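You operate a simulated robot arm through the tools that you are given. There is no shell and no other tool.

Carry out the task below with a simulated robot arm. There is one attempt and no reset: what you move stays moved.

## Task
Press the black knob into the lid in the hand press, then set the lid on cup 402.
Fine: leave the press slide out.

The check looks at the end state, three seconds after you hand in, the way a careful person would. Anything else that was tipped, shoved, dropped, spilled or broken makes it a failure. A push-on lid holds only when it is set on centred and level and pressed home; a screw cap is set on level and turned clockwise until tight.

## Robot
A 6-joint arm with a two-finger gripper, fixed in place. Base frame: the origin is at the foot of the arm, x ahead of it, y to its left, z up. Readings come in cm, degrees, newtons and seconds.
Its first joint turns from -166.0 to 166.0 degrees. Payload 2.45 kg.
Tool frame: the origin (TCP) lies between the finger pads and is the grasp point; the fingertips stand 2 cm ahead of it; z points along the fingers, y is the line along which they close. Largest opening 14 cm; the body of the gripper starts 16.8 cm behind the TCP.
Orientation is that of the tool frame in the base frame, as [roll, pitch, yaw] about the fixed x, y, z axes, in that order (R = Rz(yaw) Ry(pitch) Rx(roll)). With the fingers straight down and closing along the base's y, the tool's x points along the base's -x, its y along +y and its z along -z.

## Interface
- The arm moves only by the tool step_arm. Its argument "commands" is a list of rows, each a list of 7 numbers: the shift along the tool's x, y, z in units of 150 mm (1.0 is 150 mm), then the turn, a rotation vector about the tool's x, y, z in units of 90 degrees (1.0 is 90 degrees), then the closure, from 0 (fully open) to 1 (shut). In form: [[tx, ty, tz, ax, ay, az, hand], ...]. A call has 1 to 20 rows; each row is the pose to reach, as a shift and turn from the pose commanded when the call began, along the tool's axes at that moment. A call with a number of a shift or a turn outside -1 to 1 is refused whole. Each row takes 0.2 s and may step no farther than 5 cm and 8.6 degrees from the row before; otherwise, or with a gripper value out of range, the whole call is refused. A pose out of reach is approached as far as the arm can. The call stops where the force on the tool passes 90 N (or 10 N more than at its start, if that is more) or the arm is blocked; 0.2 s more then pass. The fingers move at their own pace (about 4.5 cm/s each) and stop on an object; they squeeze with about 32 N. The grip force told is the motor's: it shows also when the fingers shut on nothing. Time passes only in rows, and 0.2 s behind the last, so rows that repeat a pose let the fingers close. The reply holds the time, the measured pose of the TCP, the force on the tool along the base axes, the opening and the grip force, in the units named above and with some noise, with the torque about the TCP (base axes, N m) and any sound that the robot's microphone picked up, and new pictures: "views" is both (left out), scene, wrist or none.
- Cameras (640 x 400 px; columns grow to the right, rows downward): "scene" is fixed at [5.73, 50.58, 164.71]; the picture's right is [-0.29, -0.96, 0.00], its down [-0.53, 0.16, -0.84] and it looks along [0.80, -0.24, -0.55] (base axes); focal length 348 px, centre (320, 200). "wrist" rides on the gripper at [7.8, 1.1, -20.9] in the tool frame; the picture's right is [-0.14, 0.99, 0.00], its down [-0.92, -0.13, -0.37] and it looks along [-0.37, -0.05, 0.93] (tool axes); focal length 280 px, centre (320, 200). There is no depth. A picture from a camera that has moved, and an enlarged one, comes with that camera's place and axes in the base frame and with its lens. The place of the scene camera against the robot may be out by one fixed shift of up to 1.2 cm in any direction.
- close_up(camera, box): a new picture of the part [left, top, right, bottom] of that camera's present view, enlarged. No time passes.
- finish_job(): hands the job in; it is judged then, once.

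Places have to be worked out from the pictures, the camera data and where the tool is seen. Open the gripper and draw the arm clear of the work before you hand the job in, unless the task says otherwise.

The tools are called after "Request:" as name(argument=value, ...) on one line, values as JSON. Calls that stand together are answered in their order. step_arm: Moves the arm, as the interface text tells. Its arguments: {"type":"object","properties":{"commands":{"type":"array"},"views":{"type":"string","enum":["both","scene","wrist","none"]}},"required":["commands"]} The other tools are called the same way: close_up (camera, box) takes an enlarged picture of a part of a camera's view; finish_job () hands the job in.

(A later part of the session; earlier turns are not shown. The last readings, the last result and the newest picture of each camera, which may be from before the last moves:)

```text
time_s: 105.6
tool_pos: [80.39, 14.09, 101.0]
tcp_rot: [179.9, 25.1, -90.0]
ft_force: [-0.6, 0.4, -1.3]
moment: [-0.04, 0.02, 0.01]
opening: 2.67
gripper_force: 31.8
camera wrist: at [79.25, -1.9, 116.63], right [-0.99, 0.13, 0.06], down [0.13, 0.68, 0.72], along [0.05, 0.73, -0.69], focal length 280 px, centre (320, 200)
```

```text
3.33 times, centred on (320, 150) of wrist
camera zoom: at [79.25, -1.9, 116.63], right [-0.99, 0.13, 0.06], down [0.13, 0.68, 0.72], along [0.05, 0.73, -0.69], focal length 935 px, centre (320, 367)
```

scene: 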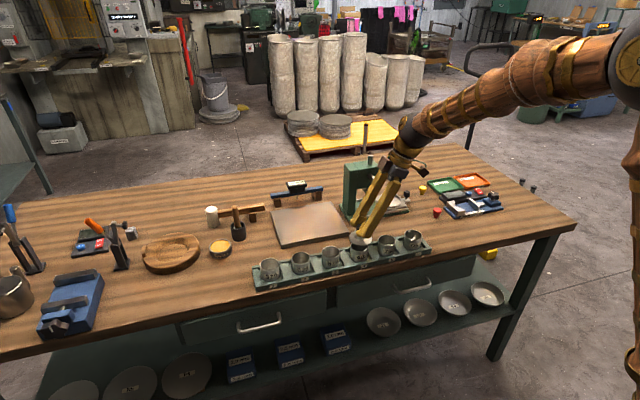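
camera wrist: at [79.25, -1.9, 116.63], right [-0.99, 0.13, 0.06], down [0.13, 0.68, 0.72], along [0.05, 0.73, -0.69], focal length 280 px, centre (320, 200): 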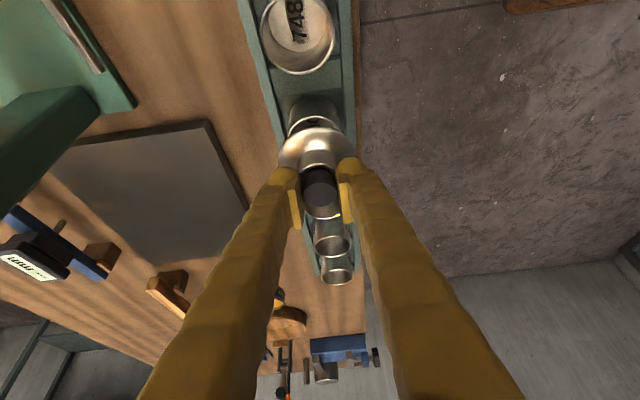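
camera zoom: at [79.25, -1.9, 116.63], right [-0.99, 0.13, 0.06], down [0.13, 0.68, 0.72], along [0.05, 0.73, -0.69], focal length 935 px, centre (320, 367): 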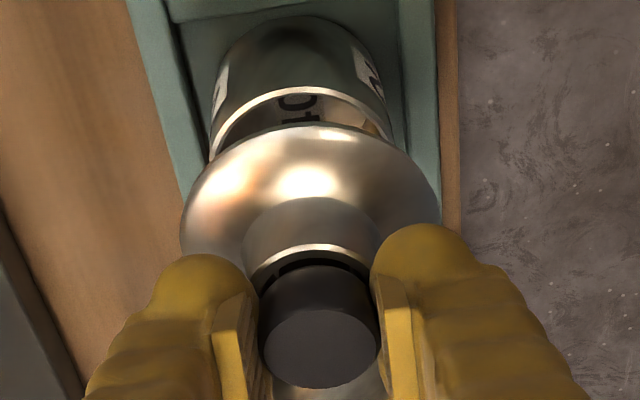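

Lid and cup line up to within 1–2 mm; the cup appears slightly to +x and +y. I correct by 0.8 mm and 1 mm and lower to just above the rim for another check.

Request:
step_arm(commands=[[0.027, -0.0053, 0.065, 0, 0, 0, 0.95], [0.0531, -0.0053, 0.1297, 0, 0, 0, 0.95], [0.0531, -0.0053, 0.1297, 0, 0, 0, 0.95]], views="none")

Request:
close_up(camera="scene", box=[340, 215, 388, 265])

Request:
close_up(camera="wrist", box=[250, 100, 390, 200])

```text
time_s: 106.4
tool_pos: [80.42, 14.24, 98.98]
tcp_rot: [179.9, 25.1, -89.9]
ft_force: [0.4, -0.3, -0.5]
moment: [0.03, 0.01, 0.04]
opening: 2.71
gripper_force: 32.1
```

```text
8.00 times, centred on (364, 240) of scene
camera zoom: at [5.73, 50.58, 164.71], right [-0.29, -0.96, 0.0], down [-0.53, 0.16, -0.84], along [0.8, -0.24, -0.55], focal length 2786 px, centre (-32, -120)
```

zoom: 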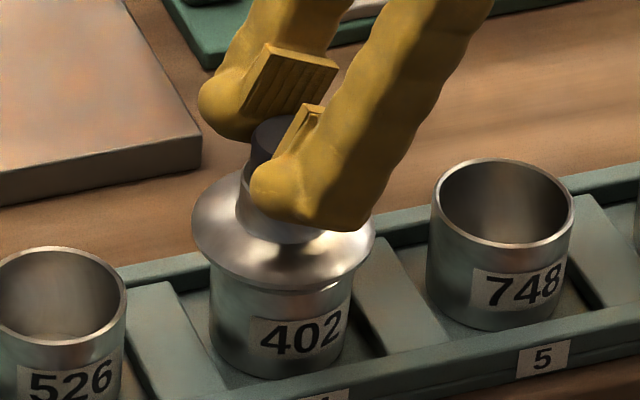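

```text
4.00 times, centred on (320, 150) of wrist
camera zoom: at [79.31, -1.73, 114.54], right [-0.99, 0.12, 0.06], down [0.13, 0.68, 0.72], along [0.05, 0.72, -0.69], focal length 1122 px, centre (320, 400)
```

zoom: 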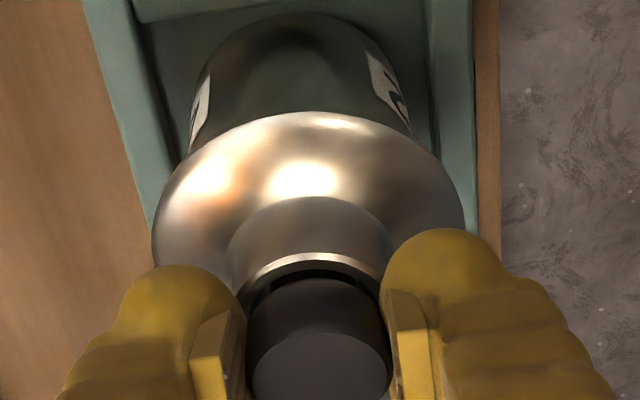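

Lid and cup are now aligned within about 1 mm in both views. I lower in small steps and watch the force for contact.

Request:
step_arm(commands=[[0.0042, 0, 0.0091, 0, 0, 0, 0.95], [0.0085, 0, 0.0181, 0, 0, 0, 0.95], [0.0085, 0, 0.0181, 0, 0, 0, 0.95]], views="none")

Request:
step_arm(commands=[[0.0042, 0, 0.0091, 0, 0, 0, 0.95], [0.0085, 0, 0.0181, 0, 0, 0, 0.95], [0.0085, 0, 0.0181, 0, 0, 0, 0.95]], views="none")

Request:
close_up(camera="scene", box=[340, 215, 388, 265])

```text
time_s: 107.2
tool_pos: [80.46, 14.26, 98.58]
tcp_rot: [-180.0, 25.1, -90.0]
ft_force: [-0.3, 0.6, -0.9]
moment: [0.0, -0.01, -0.02]
opening: 2.68
gripper_force: 32.3
```

```text
time_s: 108.0
tool_pos: [80.51, 14.26, 98.23]
tcp_rot: [180.0, 25.1, -89.9]
ft_force: [-0.4, -0.2, 0.3]
moment: [0.01, 0.0, 0.03]
opening: 2.71
gripper_force: 31.8
```

```text
8.00 times, centred on (364, 240) of scene
camera zoom: at [5.73, 50.58, 164.71], right [-0.29, -0.96, 0.0], down [-0.53, 0.16, -0.84], along [0.8, -0.24, -0.55], focal length 2786 px, centre (-32, -120)
```

zoom: 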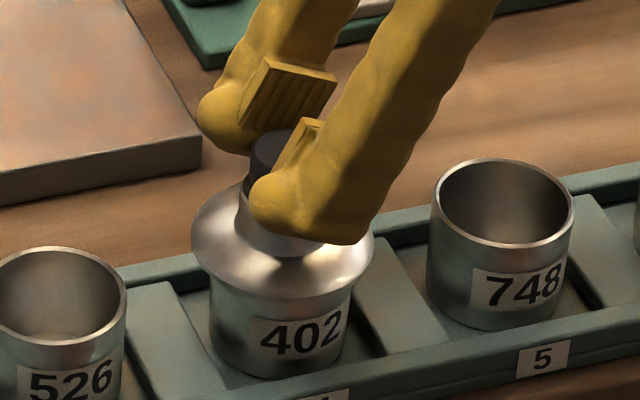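

Request:
step_arm(commands=[[0.0042, 0, 0.0091, 0, 0, 0, 0.95], [0.0085, 0, 0.0181, 0, 0, 0, 0.95], [0.0085, 0, 0.0181, 0, 0, 0, 0.95]], views="none")

Request:
step_arm(commands=[[0.0028, 0, 0.006, 0, 0, 0, 0.95], [0.0056, 0, 0.0121, 0, 0, 0, 0.95], [0.0056, 0, 0.0121, 0, 0, 0, 0.95]], views="none")

Request:
close_up(camera="scene", box=[340, 215, 388, 265])

Request:
close_up(camera="wrist", box=[250, 100, 390, 200])

```text
time_s: 108.8
tool_pos: [80.53, 14.31, 98.05]
tcp_rot: [-179.9, 25.0, -89.9]
ft_force: [-2.0, -0.4, 3.0]
moment: [0.01, -0.01, -0.01]
opening: 2.72
gripper_force: 31.8
```

```text
time_s: 109.6
tool_pos: [80.52, 14.38, 97.92]
tcp_rot: [-179.9, 25.1, -90.0]
ft_force: [-2.3, 0.4, 34.3]
moment: [-0.03, 0.08, -0.01]
opening: 2.7
gripper_force: 31.5
```

```text
8.00 times, centred on (364, 240) of scene
camera zoom: at [5.73, 50.58, 164.71], right [-0.29, -0.96, 0.0], down [-0.53, 0.16, -0.84], along [0.8, -0.24, -0.55], focal length 2786 px, centre (-32, -120)
```

zoom: 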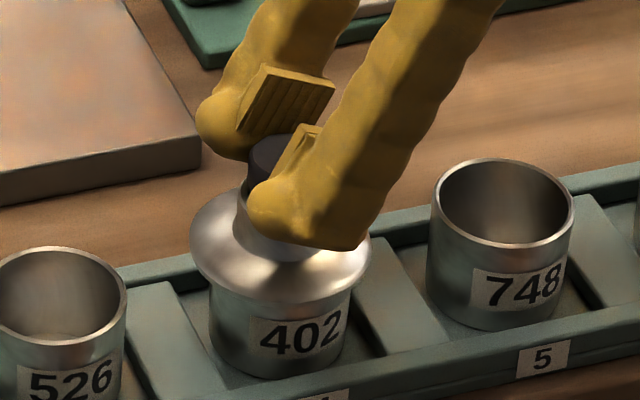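

```text
4.00 times, centred on (320, 150) of wrist
camera zoom: at [79.34, -1.71, 113.54], right [-0.99, 0.13, 0.06], down [0.13, 0.68, 0.72], along [0.05, 0.73, -0.69], focal length 1122 px, centre (320, 400)
```

zoom: 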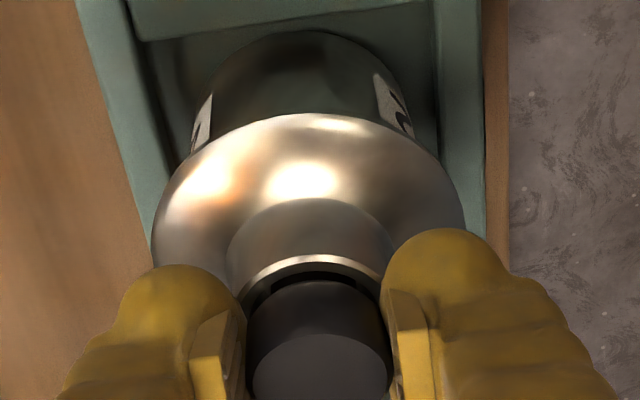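

The lid touches the cup at z≈98 and the force rises to 34 N, centred and with almost no moment. I'll ease off, release it resting on the rim, then press it home from straight above with closed fingertips.

Request:
step_arm(commands=[[-0.0028, 0, -0.006, 0, 0, 0, 0.95], [-0.0028, 0, -0.006, 0, 0, 0, 0.95], [-0.0028, 0, -0.006, 0, 0, 0, 0.82], [-0.0028, 0, -0.006, 0, 0, 0, 0.74], [-0.0028, 0, -0.006, 0, 0, 0, 0.7], [-0.0028, 0, -0.006, 0, 0, 0, 0.7]], views="none")

Request:
close_up(camera="scene", box=[340, 215, 388, 265])

Request:
close_up(camera="wrist", box=[250, 100, 390, 200])

```text
time_s: 111.0
tool_pos: [80.48, 14.31, 97.87]
tcp_rot: [179.9, 25.1, -90.0]
ft_force: [-0.4, 0.8, 0.0]
moment: [0.01, 0.0, -0.01]
opening: 4.21
gripper_force: 0.0
```

```text
8.00 times, centred on (364, 240) of scene
camera zoom: at [5.73, 50.58, 164.71], right [-0.29, -0.96, 0.0], down [-0.53, 0.16, -0.84], along [0.8, -0.24, -0.55], focal length 2786 px, centre (-32, -120)
```

zoom: 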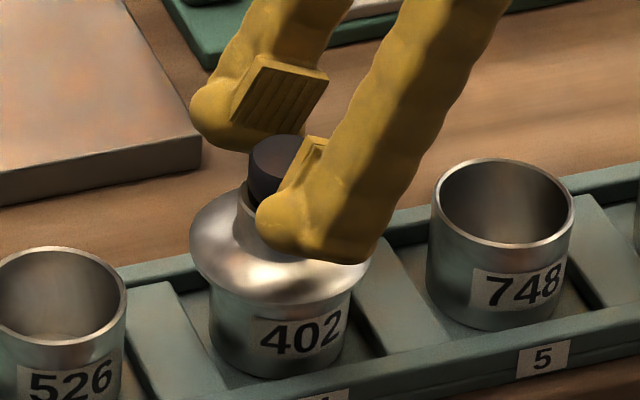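

```text
4.00 times, centred on (320, 150) of wrist
camera zoom: at [79.34, -1.71, 113.5], right [-0.99, 0.12, 0.06], down [0.13, 0.68, 0.72], along [0.05, 0.72, -0.69], focal length 1122 px, centre (320, 400)
```

zoom: 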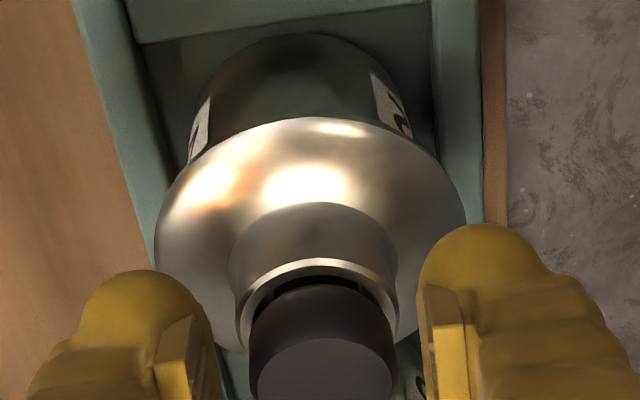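

The lid sits level and centred on cup 402. I retreat along the tool axis and look.

Request:
step_arm(commands=[[0, 0, -0.06, 0, 0, 0, 0.7], [0, 0, -0.2, 0, 0, 0, 0.7], [0, 0, -0.45, 0, 0, 0, 0.7], [0, 0, -0.75, 0, 0, 0, 0.7], [0, 0, -0.75, 0, 0, 0, 0.7]], views="both")

Request:
close_up(camera="scene", box=[340, 215, 388, 265])

Request:
close_up(camera="wrist", box=[240, 70, 400, 190])

```text
time_s: 112.2
tool_pos: [80.47, 9.57, 108.28]
tcp_rot: [-179.9, 25.0, -90.0]
ft_force: [0.1, 0.6, 0.0]
moment: [-0.02, 0.01, 0.01]
opening: 4.21
gripper_force: 0.0
camera wrist: at [79.3, -6.44, 123.78], right [-0.99, 0.12, 0.06], down [0.13, 0.68, 0.72], along [0.05, 0.72, -0.69], focal length 280 px, centre (320, 200)
```

scene: 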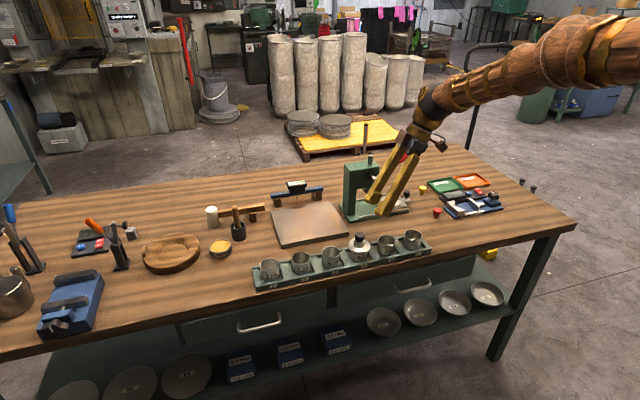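
wrist: 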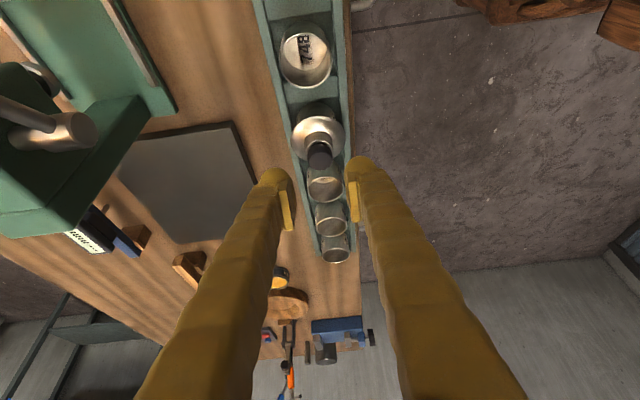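

```text
8.00 times, centred on (364, 240) of scene
camera zoom: at [5.73, 50.58, 164.71], right [-0.29, -0.96, 0.0], down [-0.53, 0.16, -0.84], along [0.8, -0.24, -0.55], focal length 2786 px, centre (-32, -120)
```

zoom: 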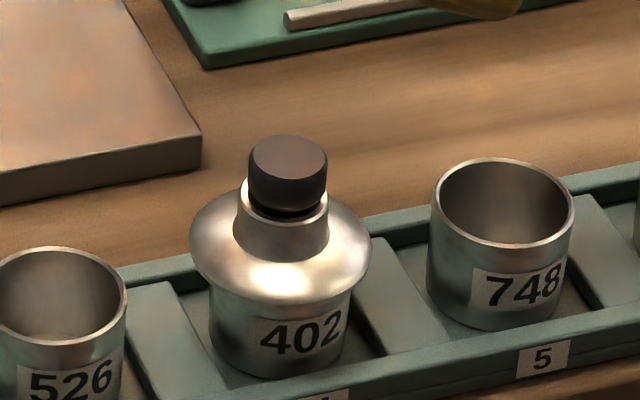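

```text
3.33 times, centred on (320, 130) of wrist
camera zoom: at [79.3, -6.44, 123.78], right [-0.99, 0.12, 0.06], down [0.13, 0.68, 0.72], along [0.05, 0.72, -0.69], focal length 935 px, centre (320, 433)
```

zoom: 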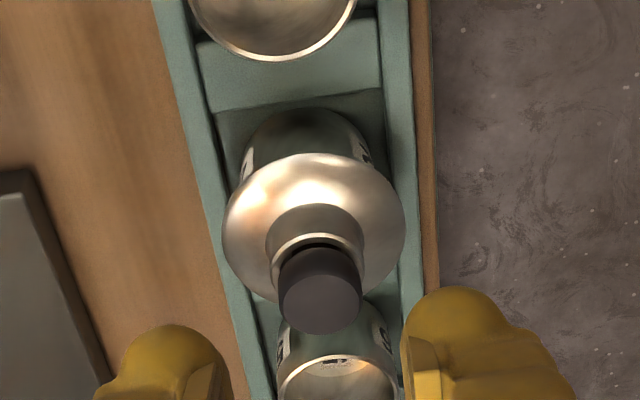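

The lid sits level and centred. I bring the tool vertical with closed fingers above the knob at about (80.45, 14.25).

Request:
step_arm(commands=[[-0.05, 0, 0.0, 0, 0.07, 0, 0.9], [-0.12, 0, 0.04, 0, 0.14, 0, 1.0], [-0.2, 0, 0.09, 0, 0.21, 0, 1.0], [-0.284, 0, 0.1324, 0, 0.2778, 0, 1.0], [-0.284, 0, 0.1324, 0, 0.2778, 0, 1.0], [-0.284, 0, 0.1324, 0, 0.2778, 0, 1.0]], views="both")

Request:
close_up(camera="wrist", box=[250, 110, 390, 230])

Request:
close_up(camera="scene", box=[335, 195, 399, 265])

```text
time_s: 113.6
tool_pos: [80.46, 14.19, 108.06]
tcp_rot: [-180.0, 0.1, -90.0]
ft_force: [0.0, -0.3, 1.0]
moment: [0.02, -0.03, 0.01]
opening: 0.01
gripper_force: 29.6
camera wrist: at [79.29, 6.35, 128.99], right [-0.99, 0.14, 0.0], down [0.13, 0.92, 0.37], along [0.05, 0.37, -0.93], focal length 280 px, centre (320, 200)
```

scene: 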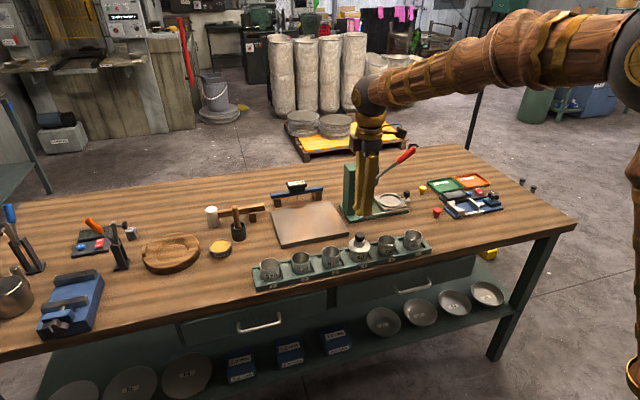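
wrist: 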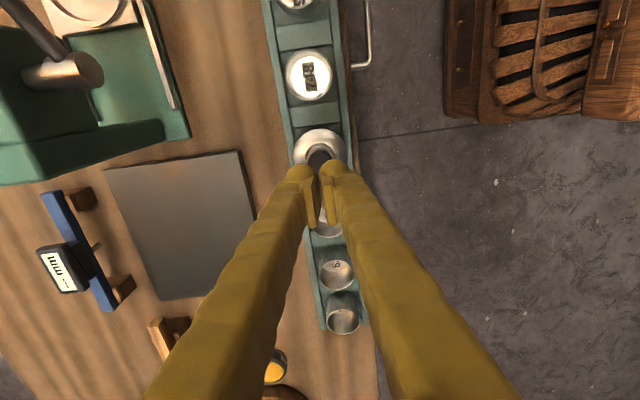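

```text
3.33 times, centred on (320, 170) of wrist
camera zoom: at [79.29, 6.35, 128.99], right [-0.99, 0.14, 0.0], down [0.13, 0.92, 0.37], along [0.05, 0.37, -0.93], focal length 935 px, centre (320, 300)
```

zoom: 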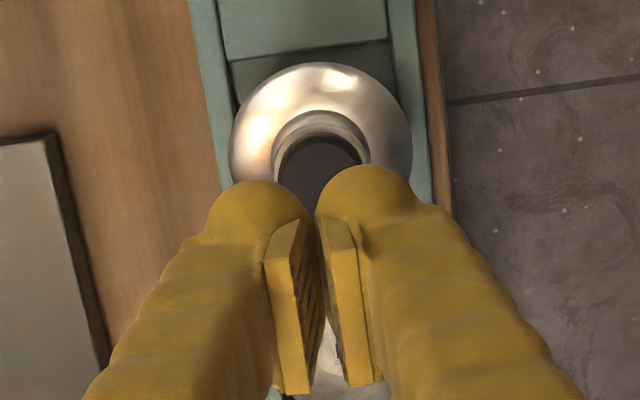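

```text
5.71 times, centred on (367, 230) of scene
camera zoom: at [5.73, 50.58, 164.71], right [-0.29, -0.96, 0.0], down [-0.53, 0.16, -0.84], along [0.8, -0.24, -0.55], focal length 1990 px, centre (51, 29)
```

zoom: 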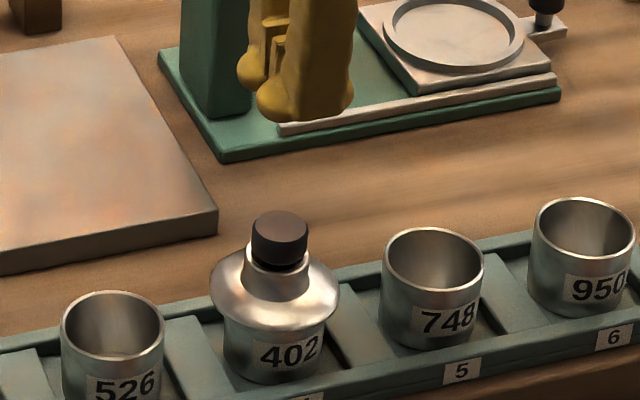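

The fingertips are directly above the knob. I descend to just above it and then press in small steps.

Request:
step_arm(commands=[[0, 0, 0.2, 0, 0, 0, 1.0], [0, 0, 0.4, 0, 0, 0, 1.0], [0, 0, 0.51, 0, 0, 0, 1.0], [0, 0, 0.51, 0, 0, 0, 1.0]], views="none")

Request:
close_up(camera="scene", box=[335, 205, 391, 265])

Request:
close_up(camera="wrist", box=[250, 110, 390, 230])

```text
time_s: 114.6
tool_pos: [80.51, 14.15, 100.49]
tcp_rot: [180.0, 0.1, -90.0]
ft_force: [-0.2, 0.3, -0.1]
moment: [-0.02, 0.01, -0.01]
opening: 0.0
gripper_force: 29.7
```

```text
6.67 times, centred on (363, 235) of scene
camera zoom: at [5.73, 50.58, 164.71], right [-0.29, -0.96, 0.0], down [-0.53, 0.16, -0.84], along [0.8, -0.24, -0.55], focal length 2321 px, centre (33, -33)
```

zoom: 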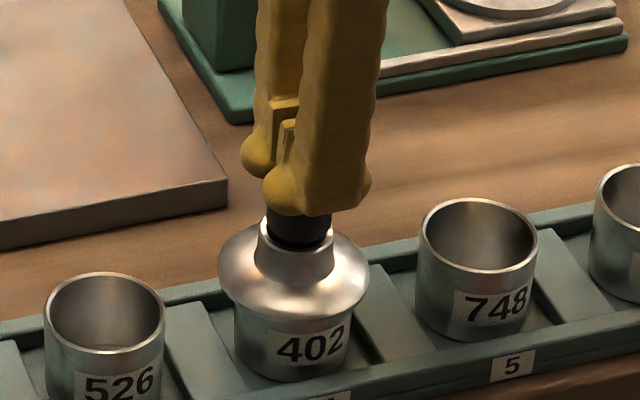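

```text
3.33 times, centred on (320, 170) of wrist
camera zoom: at [79.33, 6.34, 121.3], right [-0.99, 0.14, 0.0], down [0.13, 0.92, 0.37], along [0.05, 0.37, -0.93], focal length 935 px, centre (320, 300)
```

zoom: 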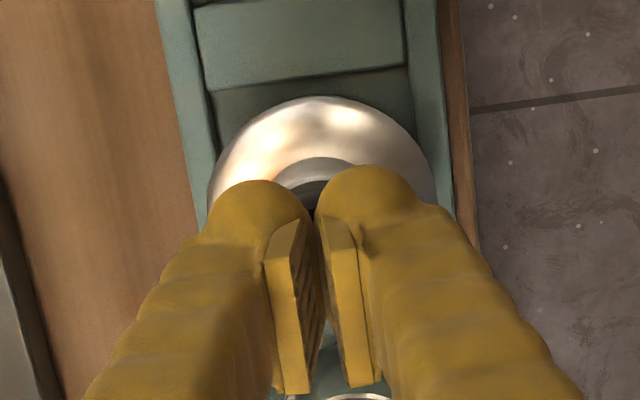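

Request:
step_arm(commands=[[0, 0, 0.02, 0, 0, 0, 1.0], [0, 0, 0.035, 0, 0, 0, 1.0], [0, 0, 0.035, 0, 0, 0, 1.0]], views="none")

Request:
step_arm(commands=[[0, 0, 0.012, 0, 0, 0, 1.0], [0, 0, 0.02, 0, 0, 0, 1.0], [0, 0, 0.02, 0, 0, 0, 1.0]], views="none")

```text
time_s: 115.4
tool_pos: [80.47, 14.24, 100.02]
tcp_rot: [-179.9, 0.1, -90.1]
ft_force: [-0.1, -0.3, 2.9]
moment: [-0.01, 0.02, -0.02]
opening: 0.57
gripper_force: 30.1
```

```text
time_s: 116.2
tool_pos: [80.48, 14.21, 99.88]
tcp_rot: [-179.7, 0.1, -90.0]
ft_force: [-2.9, -0.9, 46.2]
moment: [-0.03, 0.15, 0.0]
opening: 0.59
gripper_force: 29.2
```

At 46 N, I check whether the lid has moved down onto the cup.

Request:
close_up(camera="scene", box=[340, 215, 388, 265])

Request:
step_arm(commands=[[0, 0, 0.007, 0, 0, 0, 1.0], [0, 0, 0.012, 0, 0, 0, 1.0], [0, 0, 0.012, 0, 0, 0, 1.0]], views="none")

Request:
close_up(camera="scene", box=[340, 215, 388, 265])

```text
8.00 times, centred on (364, 240) of scene
camera zoom: at [5.73, 50.58, 164.71], right [-0.29, -0.96, 0.0], down [-0.53, 0.16, -0.84], along [0.8, -0.24, -0.55], focal length 2786 px, centre (-32, -120)
```

zoom: 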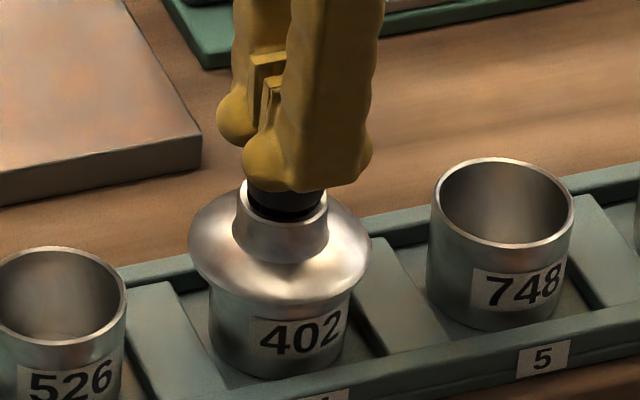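

```text
time_s: 117.1
tool_pos: [80.57, 14.11, 99.87]
tcp_rot: [-179.6, 0.3, -89.9]
ft_force: [-6.6, 0.4, 27.6]
moment: [0.04, 0.3, 0.02]
opening: 0.59
gripper_force: 29.9
stopped in row 3: the force on the tool passed its limit at 91 N (the readings are from after the stop); the commanded pose is now the measured one
```

```text
8.00 times, centred on (364, 240) of scene
camera zoom: at [5.73, 50.58, 164.71], right [-0.29, -0.96, 0.0], down [-0.53, 0.16, -0.84], along [0.8, -0.24, -0.55], focal length 2786 px, centre (-32, -120)
```

zoom: 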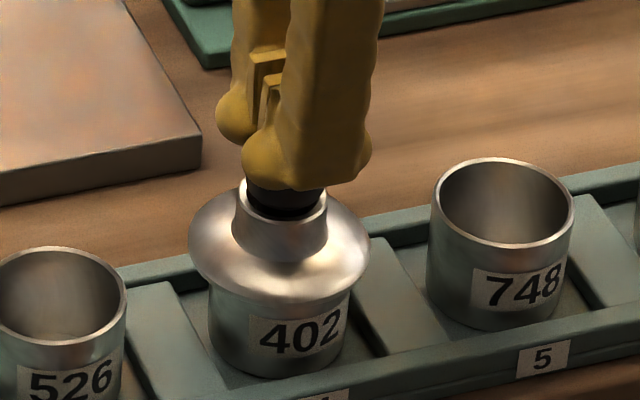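

The press reached the 91 N limit with no further movement, so the lid is hard against its seat. I lift off straight up and inspect.

Request:
step_arm(commands=[[0, 0, -0.03, 0, 0, 0, 1.0], [0, 0, -0.2, 0, 0, 0, 1.0], [0, 0, -0.5, 0, 0, 0, 1.0], [0, 0, -0.8, 0, 0, 0, 1.0], [0, 0, -0.8, 0, 0, 0, 1.0]], views="both")

Request:
close_up(camera="scene", box=[340, 225, 380, 255])

Request:
close_up(camera="scene", box=[340, 215, 388, 265])

Request:
close_up(camera="wrist", box=[250, 90, 390, 210])

```text
time_s: 118.3
tool_pos: [80.63, 14.21, 111.64]
tcp_rot: [-179.9, 0.1, -89.9]
ft_force: [-0.7, 0.6, -0.1]
moment: [0.01, 0.01, -0.03]
opening: 0.0
gripper_force: 29.0
camera wrist: at [79.34, 6.3, 132.53], right [-0.99, 0.14, 0.0], down [0.13, 0.92, 0.37], along [0.05, 0.37, -0.93], focal length 280 px, centre (320, 200)
```

scene: 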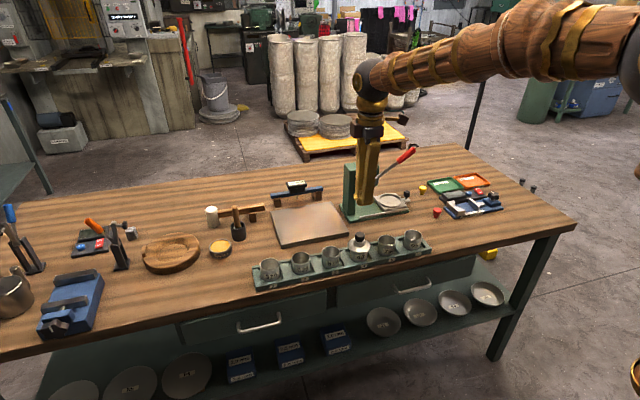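
wrist: 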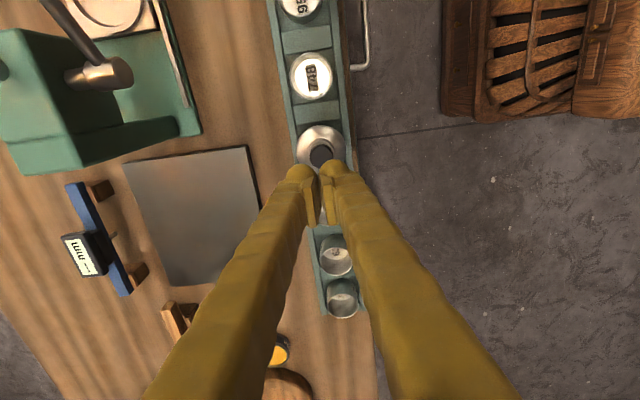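

```text
13.33 times, centred on (360, 240) of scene
camera zoom: at [5.73, 50.58, 164.71], right [-0.29, -0.96, 0.0], down [-0.53, 0.16, -0.84], along [0.8, -0.24, -0.55], focal length 4642 px, centre (-213, -333)
```

zoom: 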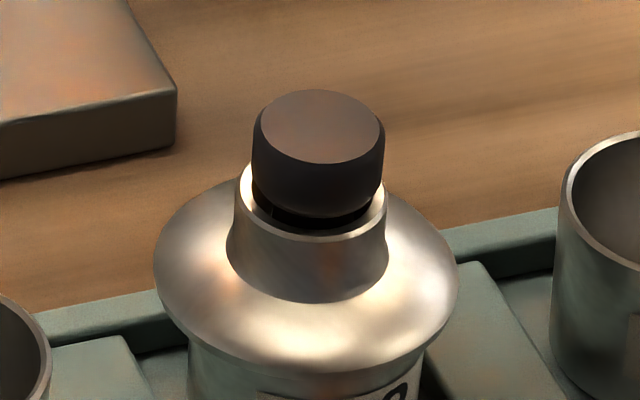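

```text
8.00 times, centred on (364, 240) of scene
camera zoom: at [5.73, 50.58, 164.71], right [-0.29, -0.96, 0.0], down [-0.53, 0.16, -0.84], along [0.8, -0.24, -0.55], focal length 2786 px, centre (-32, -120)
```

zoom: 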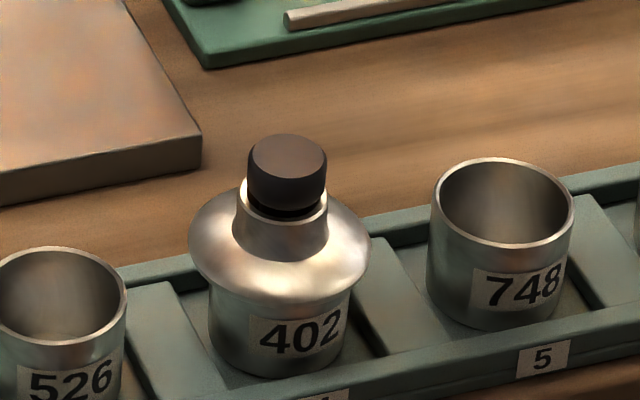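

```text
3.33 times, centred on (320, 150) of wrist
camera zoom: at [79.34, 6.3, 132.53], right [-0.99, 0.14, 0.0], down [0.13, 0.92, 0.37], along [0.05, 0.37, -0.93], focal length 935 px, centre (320, 367)
```

zoom: 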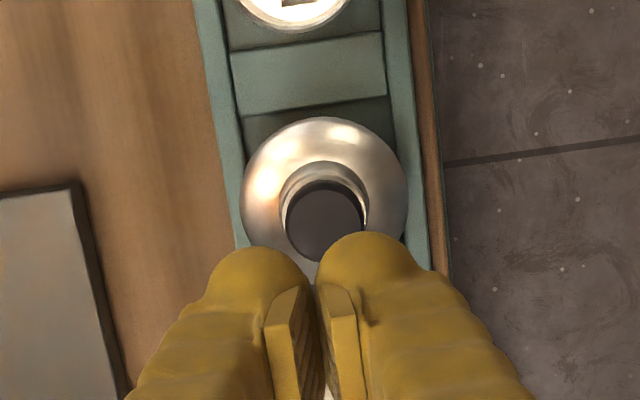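

The lid looks level and centred with the knob upright. To confirm it really grips the cup, I'll regrasp the knob from straight above and lift a few millimetres to see whether the cup comes with it. First I open and descend around the knob.

Request:
step_arm(commands=[[0, 0.0167, 0.1, 0, 0, 0, 0.7], [0, 0.0167, 0.3, 0, 0, 0, 0.7], [0, 0.0167, 0.55, 0, 0, 0, 0.7], [0, 0.0167, 0.75, 0, 0, 0, 0.7], [0, 0.0167, 0.75, 0, 0, 0, 0.7]], views="none")

Request:
close_up(camera="wrist", box=[250, 110, 390, 230])

Request:
close_up(camera="scene", box=[340, 205, 388, 265])

```text
time_s: 119.5
tool_pos: [80.29, 14.1, 100.38]
tcp_rot: [-179.7, 0.1, -89.9]
ft_force: [-0.5, 0.9, 0.3]
moment: [-0.01, 0.02, 0.01]
opening: 4.24
gripper_force: 0.1
```

```text
3.33 times, centred on (320, 170) of wrist
camera zoom: at [79.11, 6.28, 121.24], right [-0.99, 0.14, 0.0], down [0.13, 0.92, 0.37], along [0.05, 0.37, -0.93], focal length 935 px, centre (320, 300)
```

zoom: 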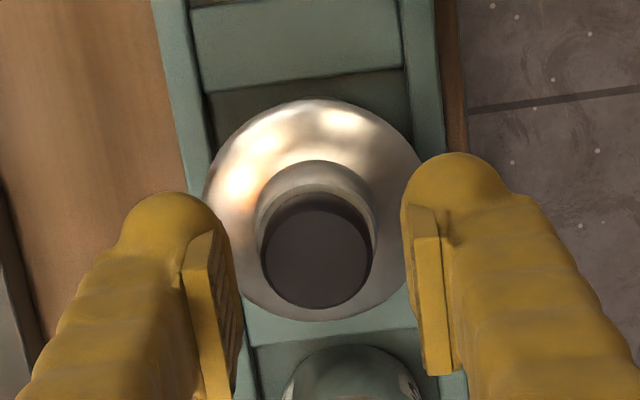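

```text
6.67 times, centred on (364, 235) of scene
camera zoom: at [5.73, 50.58, 164.71], right [-0.29, -0.96, 0.0], down [-0.53, 0.16, -0.84], along [0.8, -0.24, -0.55], focal length 2321 px, centre (27, -33)
```

zoom: 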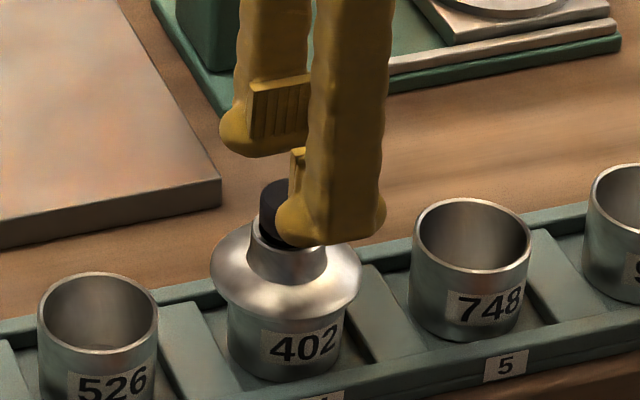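

Request:
step_arm(commands=[[-0.007, 0.002, 0.07, 0, 0, 0, 0.7], [-0.007, 0.002, 0.15, 0, 0, 0, 0.7], [-0.007, 0.002, 0.15, 0, 0, 0, 0.7], [-0.007, 0.002, 0.15, 0, 0, 0, 0.85], [-0.007, 0.002, 0.15, 0, 0, 0, 0.95], [-0.007, 0.002, 0.15, 0, 0, 0, 0.95], [-0.007, 0.002, 0.15, 0, 0, 0, 0.95]], views="none")

Request:
close_up(camera="scene", box=[340, 215, 388, 265])

```text
time_s: 121.1
tool_pos: [80.3, 14.38, 98.17]
tcp_rot: [-179.8, 0.0, -90.0]
ft_force: [1.0, 1.0, 1.2]
moment: [0.01, -0.02, 0.0]
opening: 2.69
gripper_force: 31.7
```

```text
8.00 times, centred on (364, 240) of scene
camera zoom: at [5.73, 50.58, 164.71], right [-0.29, -0.96, 0.0], down [-0.53, 0.16, -0.84], along [0.8, -0.24, -0.55], focal length 2786 px, centre (-32, -120)
```

zoom: 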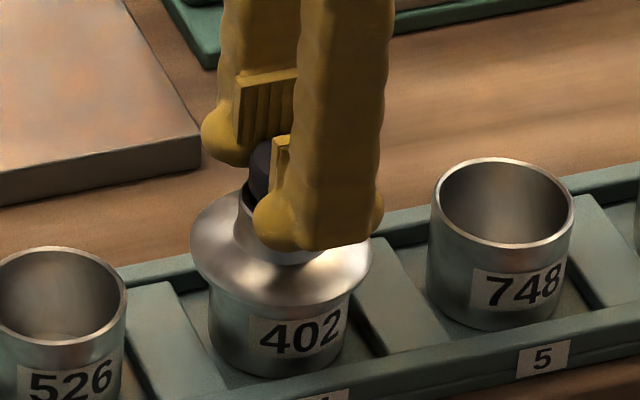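

The knob is gripped. I lift 4 mm and look at whether the cup follows.

Request:
step_arm(commands=[[0, 0, -0.007, 0, 0, 0, 0.95], [0, 0, -0.017, 0, 0, 0, 0.95], [0, 0, -0.027, 0, 0, 0, 0.95], [0, 0, -0.027, 0, 0, 0, 0.95]], views="none")

Request:
close_up(camera="scene", box=[340, 215, 388, 265])

```text
time_s: 122.1
tool_pos: [80.46, 14.33, 98.47]
tcp_rot: [-179.8, 0.1, -90.0]
ft_force: [-0.9, 0.8, -0.3]
moment: [0.02, -0.01, -0.01]
opening: 2.7
gripper_force: 31.7
```

```text
8.00 times, centred on (364, 240) of scene
camera zoom: at [5.73, 50.58, 164.71], right [-0.29, -0.96, 0.0], down [-0.53, 0.16, -0.84], along [0.8, -0.24, -0.55], focal length 2786 px, centre (-32, -120)
```

zoom: 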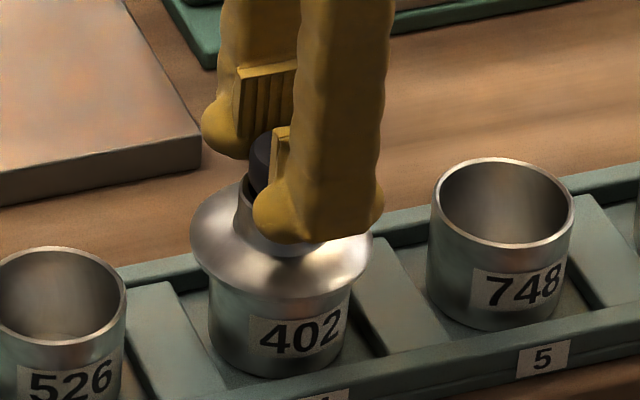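

The cup did not follow: the lid lifts off freely, so it is only resting on the rim. I want to know what its underside looks like, so I raise it clear of everything and tilt it toward the scene camera.

Request:
step_arm(commands=[[0, 0, -0.1, 0, 0, 0, 0.95], [0, 0, -0.35, 0, 0, 0, 0.95], [0, 0, -0.65, 0, 0, 0, 0.95], [0, 0, -0.95, 0, 0, 0, 0.95], [0, 0, -0.95, 0, 0, 0, 0.95]], views="none")

Request:
step_arm(commands=[[0, 0, -0.2, 0, -0.09, 0, 0.95], [0, 0, -0.4, 0, -0.18, 0, 0.95], [0, 0, -0.6, 0, -0.27, 0, 0.95], [0, 0, -0.75, 0, -0.36, 0, 0.95], [0, 0, -0.75, 0, -0.45, 0, 0.95], [0, 0, -0.75, 0, -0.54, 0, 0.95], [0, 0, -0.75, 0, -0.63, 0, 0.95], [0, 0, -0.75, 0, -0.72, 0, 0.95], [0, 0, -0.75, 0, -0.81, 0, 0.95], [0, 0, -0.75, 0, -0.9, 0, 0.95], [0, 0, -0.75, 0, -0.98, 0, 0.95], [0, 0, -0.75, 0, -0.98, 0, 0.95]], views="both")

```text
time_s: 123.3
tool_pos: [80.21, 14.27, 112.87]
tcp_rot: [-179.9, 0.1, -90.0]
ft_force: [-0.1, -0.7, -1.4]
moment: [-0.01, 0.01, -0.02]
opening: 2.67
gripper_force: 32.3
```

```text
time_s: 125.9
tool_pos: [80.08, 14.27, 124.1]
tcp_rot: [-172.0, 88.4, -82.1]
ft_force: [-0.2, 0.4, -1.4]
moment: [0.02, 0.0, 0.03]
opening: 2.66
gripper_force: 31.9
camera wrist: at [79.05, -6.9, 116.81], right [-0.99, 0.0, 0.13], down [0.12, -0.34, 0.93], along [0.05, 0.94, 0.34], focal length 280 px, centre (320, 200)
```

scene: 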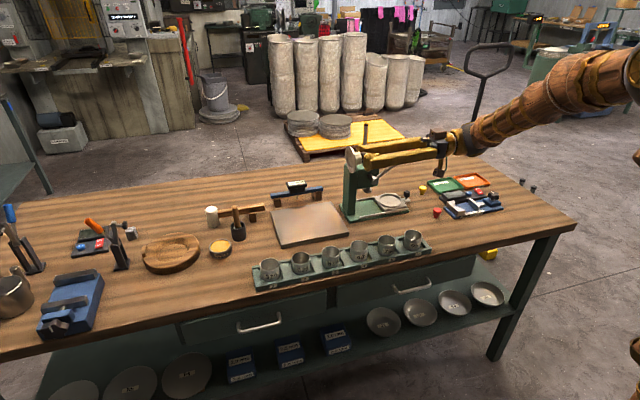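
wrist: 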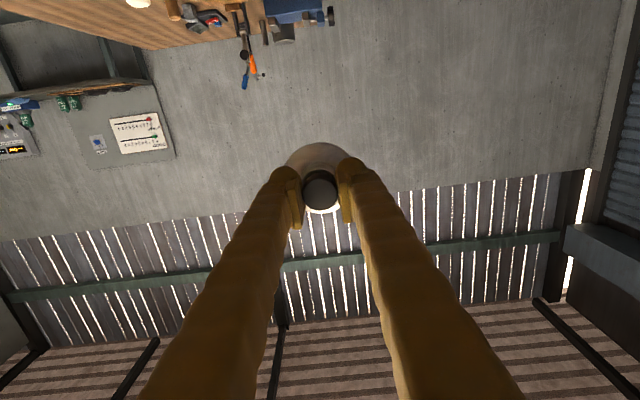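

Request:
close_up(camera="scene", box=[335, 135, 391, 185])

Request:
step_arm(commands=[[0, 0, 0, 0, -0.09, 0, 0.95], [0, 0, 0, 0, -0.18, 0, 0.95], [0, 0, 0, 0, -0.27, 0, 0.95], [0, 0, 0, 0, -0.27, 0, 0.95]], views="none")

Request:
close_up(camera="scene", box=[335, 130, 391, 180])

```text
8.00 times, centred on (363, 160) of scene
camera zoom: at [5.73, 50.58, 164.71], right [-0.29, -0.96, 0.0], down [-0.53, 0.16, -0.84], along [0.8, -0.24, -0.55], focal length 2786 px, centre (-24, 520)
```

zoom: 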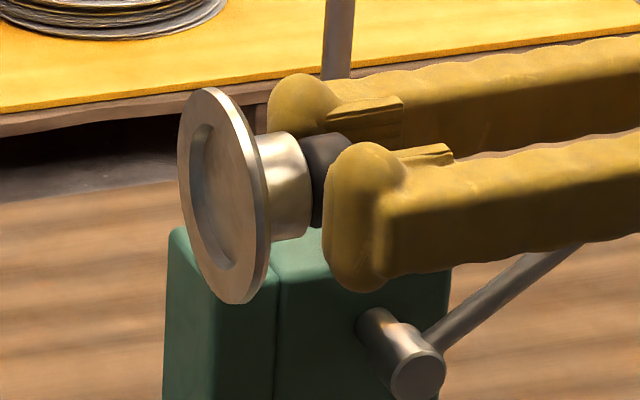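

```text
time_s: 126.9
tool_pos: [80.25, 14.28, 124.24]
tcp_rot: [-0.6, 67.2, 89.4]
ft_force: [0.5, -0.5, 0.1]
moment: [-0.01, 0.03, 0.02]
opening: 2.69
gripper_force: 32.1
```

```text
8.00 times, centred on (363, 155) of scene
camera zoom: at [5.73, 50.58, 164.71], right [-0.29, -0.96, 0.0], down [-0.53, 0.16, -0.84], along [0.8, -0.24, -0.55], focal length 2786 px, centre (-24, 560)
```

zoom: 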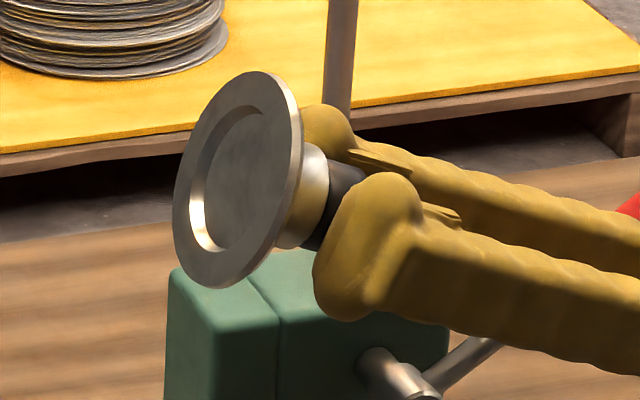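

The underside has a shallow round pocket inside a flat ring. I zoom in to measure the pocket against the cup.

Request:
close_up(camera="scene", box=[352, 136, 376, 168])

Request:
close_up(camera="scene", box=[354, 138, 374, 153])

```text
12.50 times, centred on (364, 152) of scene
camera zoom: at [5.73, 50.58, 164.71], right [-0.29, -0.96, 0.0], down [-0.53, 0.16, -0.84], along [0.8, -0.24, -0.55], focal length 4352 px, centre (-230, 800)
```

zoom: 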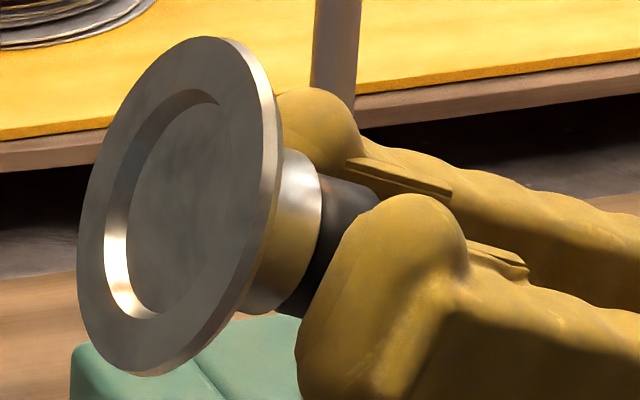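

```text
16.00 times, centred on (364, 146) of scene
camera zoom: at [5.73, 50.58, 164.71], right [-0.29, -0.96, 0.0], down [-0.53, 0.16, -0.84], along [0.8, -0.24, -0.55], focal length 5571 px, centre (-384, 1072)
```

zoom: 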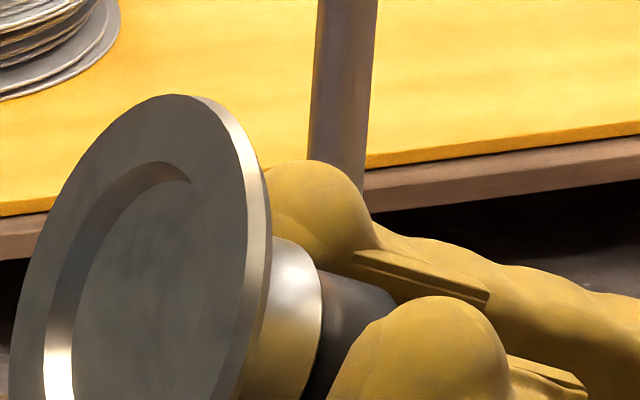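

The pocket (about 5 cm) is smaller than the cup (5.6 cm). So this lid is a plain set-on lid whose flat ring rests on the rim, and what I saw was correct seating. I tilt it back to vertical.

Request:
step_arm(commands=[[0, 0, 0, 0, 0.09, 0, 0.95], [0, 0, 0, 0, 0.18, 0, 0.95], [0, 0, 0, 0, 0.27, 0, 0.95], [0, 0, 0, 0, 0.36, 0, 0.95], [0, 0, 0, 0, 0.45, 0, 0.95], [0, 0, 0, 0, 0.54, 0, 0.95], [0, 0, 0, 0, 0.63, 0, 0.95], [0, 0, 0, 0, 0.72, 0, 0.95], [0, 0, 0, 0, 0.81, 0, 0.95], [0, 0, 0, 0, 0.9, 0, 0.95], [0, 0, 0, 0, 0.98, 0, 0.95], [0, 0, 0, 0, 0.98, 0, 0.95]], views="none")

Request:
step_arm(commands=[[0, 0, 0, 0, 0.09, 0, 0.95], [0, 0, 0, 0, 0.18, 0, 0.95], [0, 0, 0, 0, 0.27, 0, 0.95], [0, 0, 0, 0, 0.27, 0, 0.95]], views="both")

Request:
close_up(camera="wrist", box=[230, 80, 410, 220])

Request:
close_up(camera="scene", box=[335, 130, 399, 200])

```text
time_s: 129.5
tool_pos: [80.13, 14.27, 124.06]
tcp_rot: [-179.6, 24.4, -89.9]
ft_force: [-0.2, -0.3, -0.7]
moment: [-0.02, 0.0, -0.01]
opening: 2.72
gripper_force: 31.6
```

```text
time_s: 130.5
tool_pos: [80.26, 14.22, 123.98]
tcp_rot: [-179.8, 0.0, -89.9]
ft_force: [0.1, 0.3, -0.6]
moment: [-0.02, 0.02, 0.0]
opening: 2.71
gripper_force: 31.7
camera wrist: at [78.95, 6.36, 144.93], right [-0.99, 0.14, 0.0], down [0.13, 0.92, 0.37], along [0.05, 0.37, -0.93], focal length 280 px, centre (320, 200)
```

scene: 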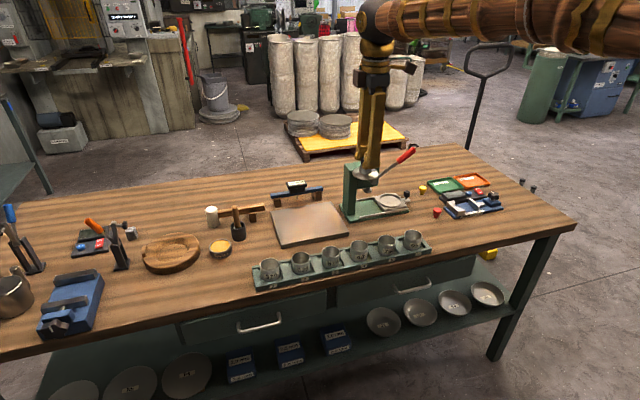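
wrist: 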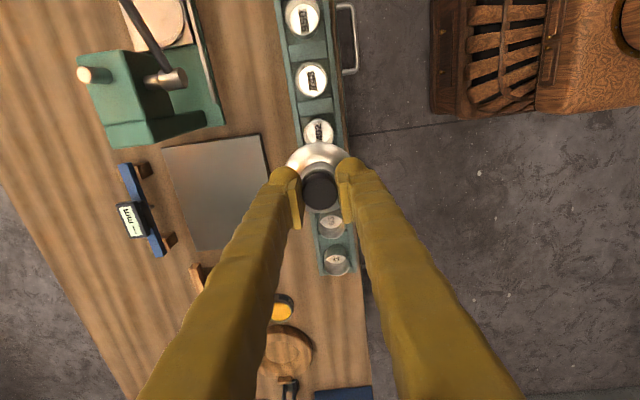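

```text
2.86 times, centred on (320, 150) of wrist
camera zoom: at [78.95, 6.36, 144.93], right [-0.99, 0.14, 0.0], down [0.13, 0.92, 0.37], along [0.05, 0.37, -0.93], focal length 801 px, centre (320, 343)
```

zoom: 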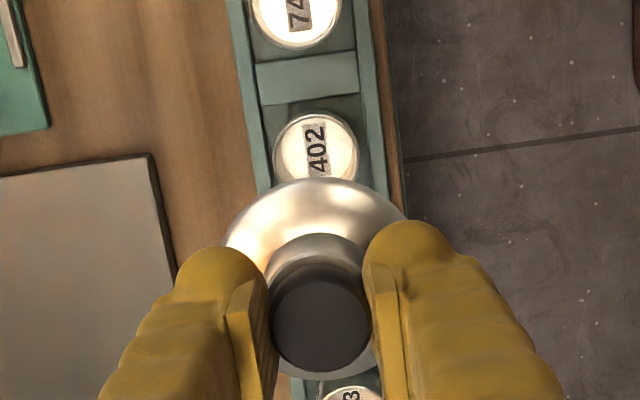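

```text
5.71 times, centred on (367, 165) of scene
camera zoom: at [5.73, 50.58, 164.71], right [-0.29, -0.96, 0.0], down [-0.53, 0.16, -0.84], along [0.8, -0.24, -0.55], focal length 1990 px, centre (51, 400)
```

zoom: 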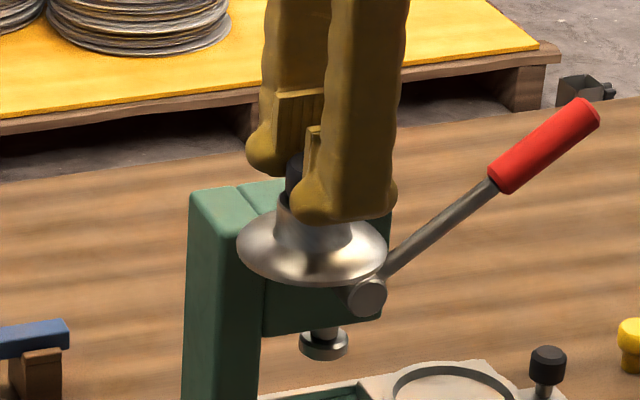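

Knob and lid stayed firmly together through the tilt. I lower the lid back over cup 402 along the same vertical line, stopping about 3–4 cm above for a final alignment check.

Request:
step_arm(commands=[[0, 0, 0.3, 0, 0, 0, 0.95], [0, 0, 0.6, 0, 0, 0, 0.95], [0, 0, 0.95, 0, 0, 0, 0.95], [0, 0, 0.95, 0, 0, 0, 0.95]], views="none")

Request:
step_arm(commands=[[0, 0, 0.25, 0, 0, 0, 0.95], [0, 0, 0.5, 0, 0, 0, 0.95], [0, 0, 0.5, 0, 0, 0, 0.95]], views="none")

Request:
close_up(camera="scene", box=[338, 203, 386, 263])

Request:
close_up(camera="wrist", box=[250, 90, 390, 210])

```text
refused: row 3 steps farther than a row can; nothing moved
```

```text
time_s: 131.3
tool_pos: [80.19, 14.28, 116.65]
tcp_rot: [-179.8, 0.1, -90.0]
ft_force: [0.0, 0.4, -0.5]
moment: [0.02, -0.01, 0.02]
opening: 2.7
gripper_force: 31.8
```

```text
6.67 times, centred on (362, 233) of scene
camera zoom: at [5.73, 50.58, 164.71], right [-0.29, -0.96, 0.0], down [-0.53, 0.16, -0.84], along [0.8, -0.24, -0.55], focal length 2321 px, centre (40, -20)
```

zoom: 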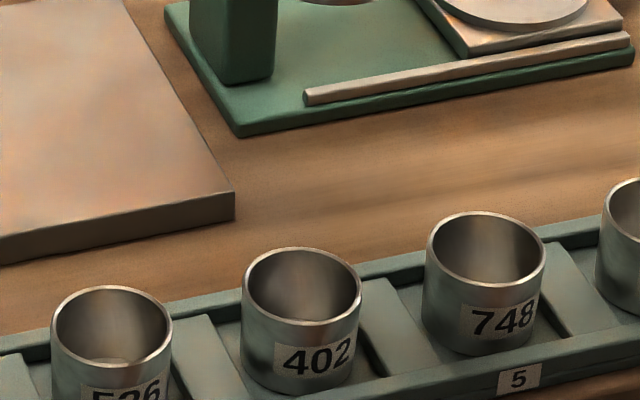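

```text
3.33 times, centred on (320, 150) of wrist
camera zoom: at [78.95, 6.35, 137.49], right [-0.99, 0.14, 0.0], down [0.13, 0.92, 0.37], along [0.05, 0.37, -0.93], focal length 935 px, centre (320, 367)
```

zoom: 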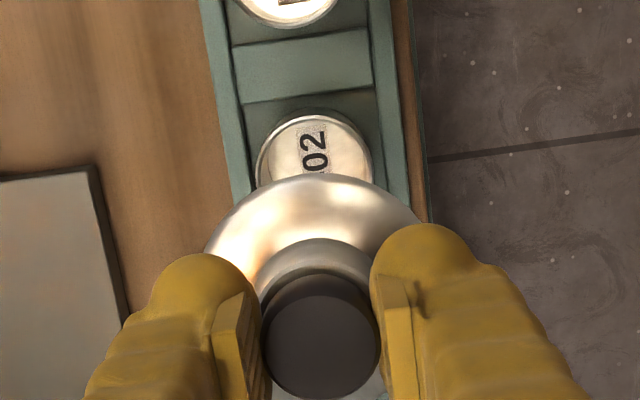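

The first call was refused for a step that was too long; only the second moved, so the lid is at z≈116.6. This view puts the cup about 2 mm further +x than the tool, so I correct that while lowering to z≈102.5.

Request:
step_arm(commands=[[0, -0.0133, 0.3, 0, 0, 0, 0.95], [0, -0.0133, 0.6, 0, 0, 0, 0.95], [0, -0.0133, 0.9, 0, 0, 0, 0.95], [0, -0.0133, 0.95, 0, 0, 0, 0.95], [0, -0.0133, 0.95, 0, 0, 0, 0.95]], views="none")

Request:
close_up(camera="scene", box=[338, 203, 386, 263])

Request:
close_up(camera="wrist", box=[250, 90, 390, 210])

```text
time_s: 132.5
tool_pos: [80.49, 14.37, 102.23]
tcp_rot: [-179.9, 0.1, -90.0]
ft_force: [-0.4, 0.2, -0.7]
moment: [-0.02, 0.01, -0.02]
opening: 2.7
gripper_force: 32.0
```

```text
6.67 times, centred on (362, 233) of scene
camera zoom: at [5.73, 50.58, 164.71], right [-0.29, -0.96, 0.0], down [-0.53, 0.16, -0.84], along [0.8, -0.24, -0.55], focal length 2321 px, centre (40, -20)
```

zoom: 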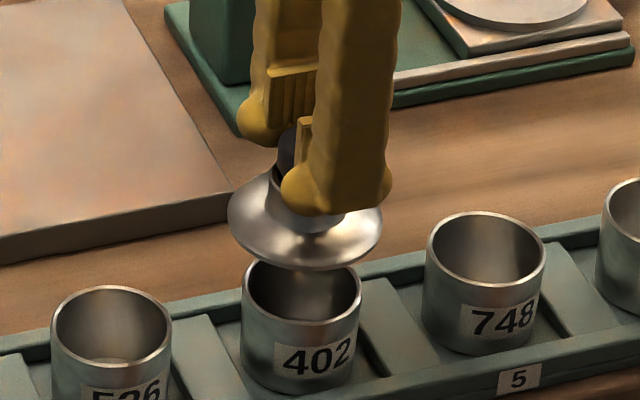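

```text
3.33 times, centred on (320, 150) of wrist
camera zoom: at [79.16, 6.44, 123.17], right [-0.99, 0.14, 0.0], down [0.13, 0.92, 0.37], along [0.05, 0.37, -0.93], focal length 935 px, centre (320, 367)
```

zoom: 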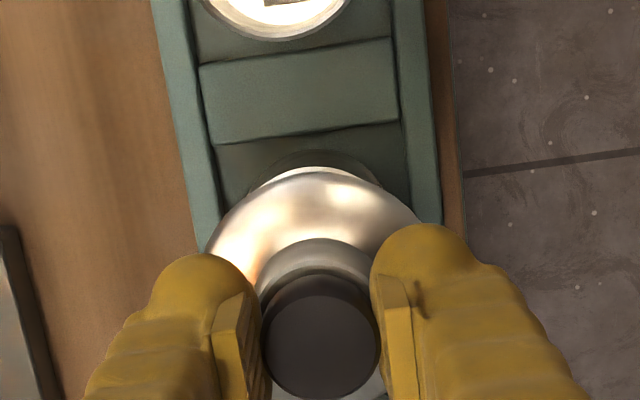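

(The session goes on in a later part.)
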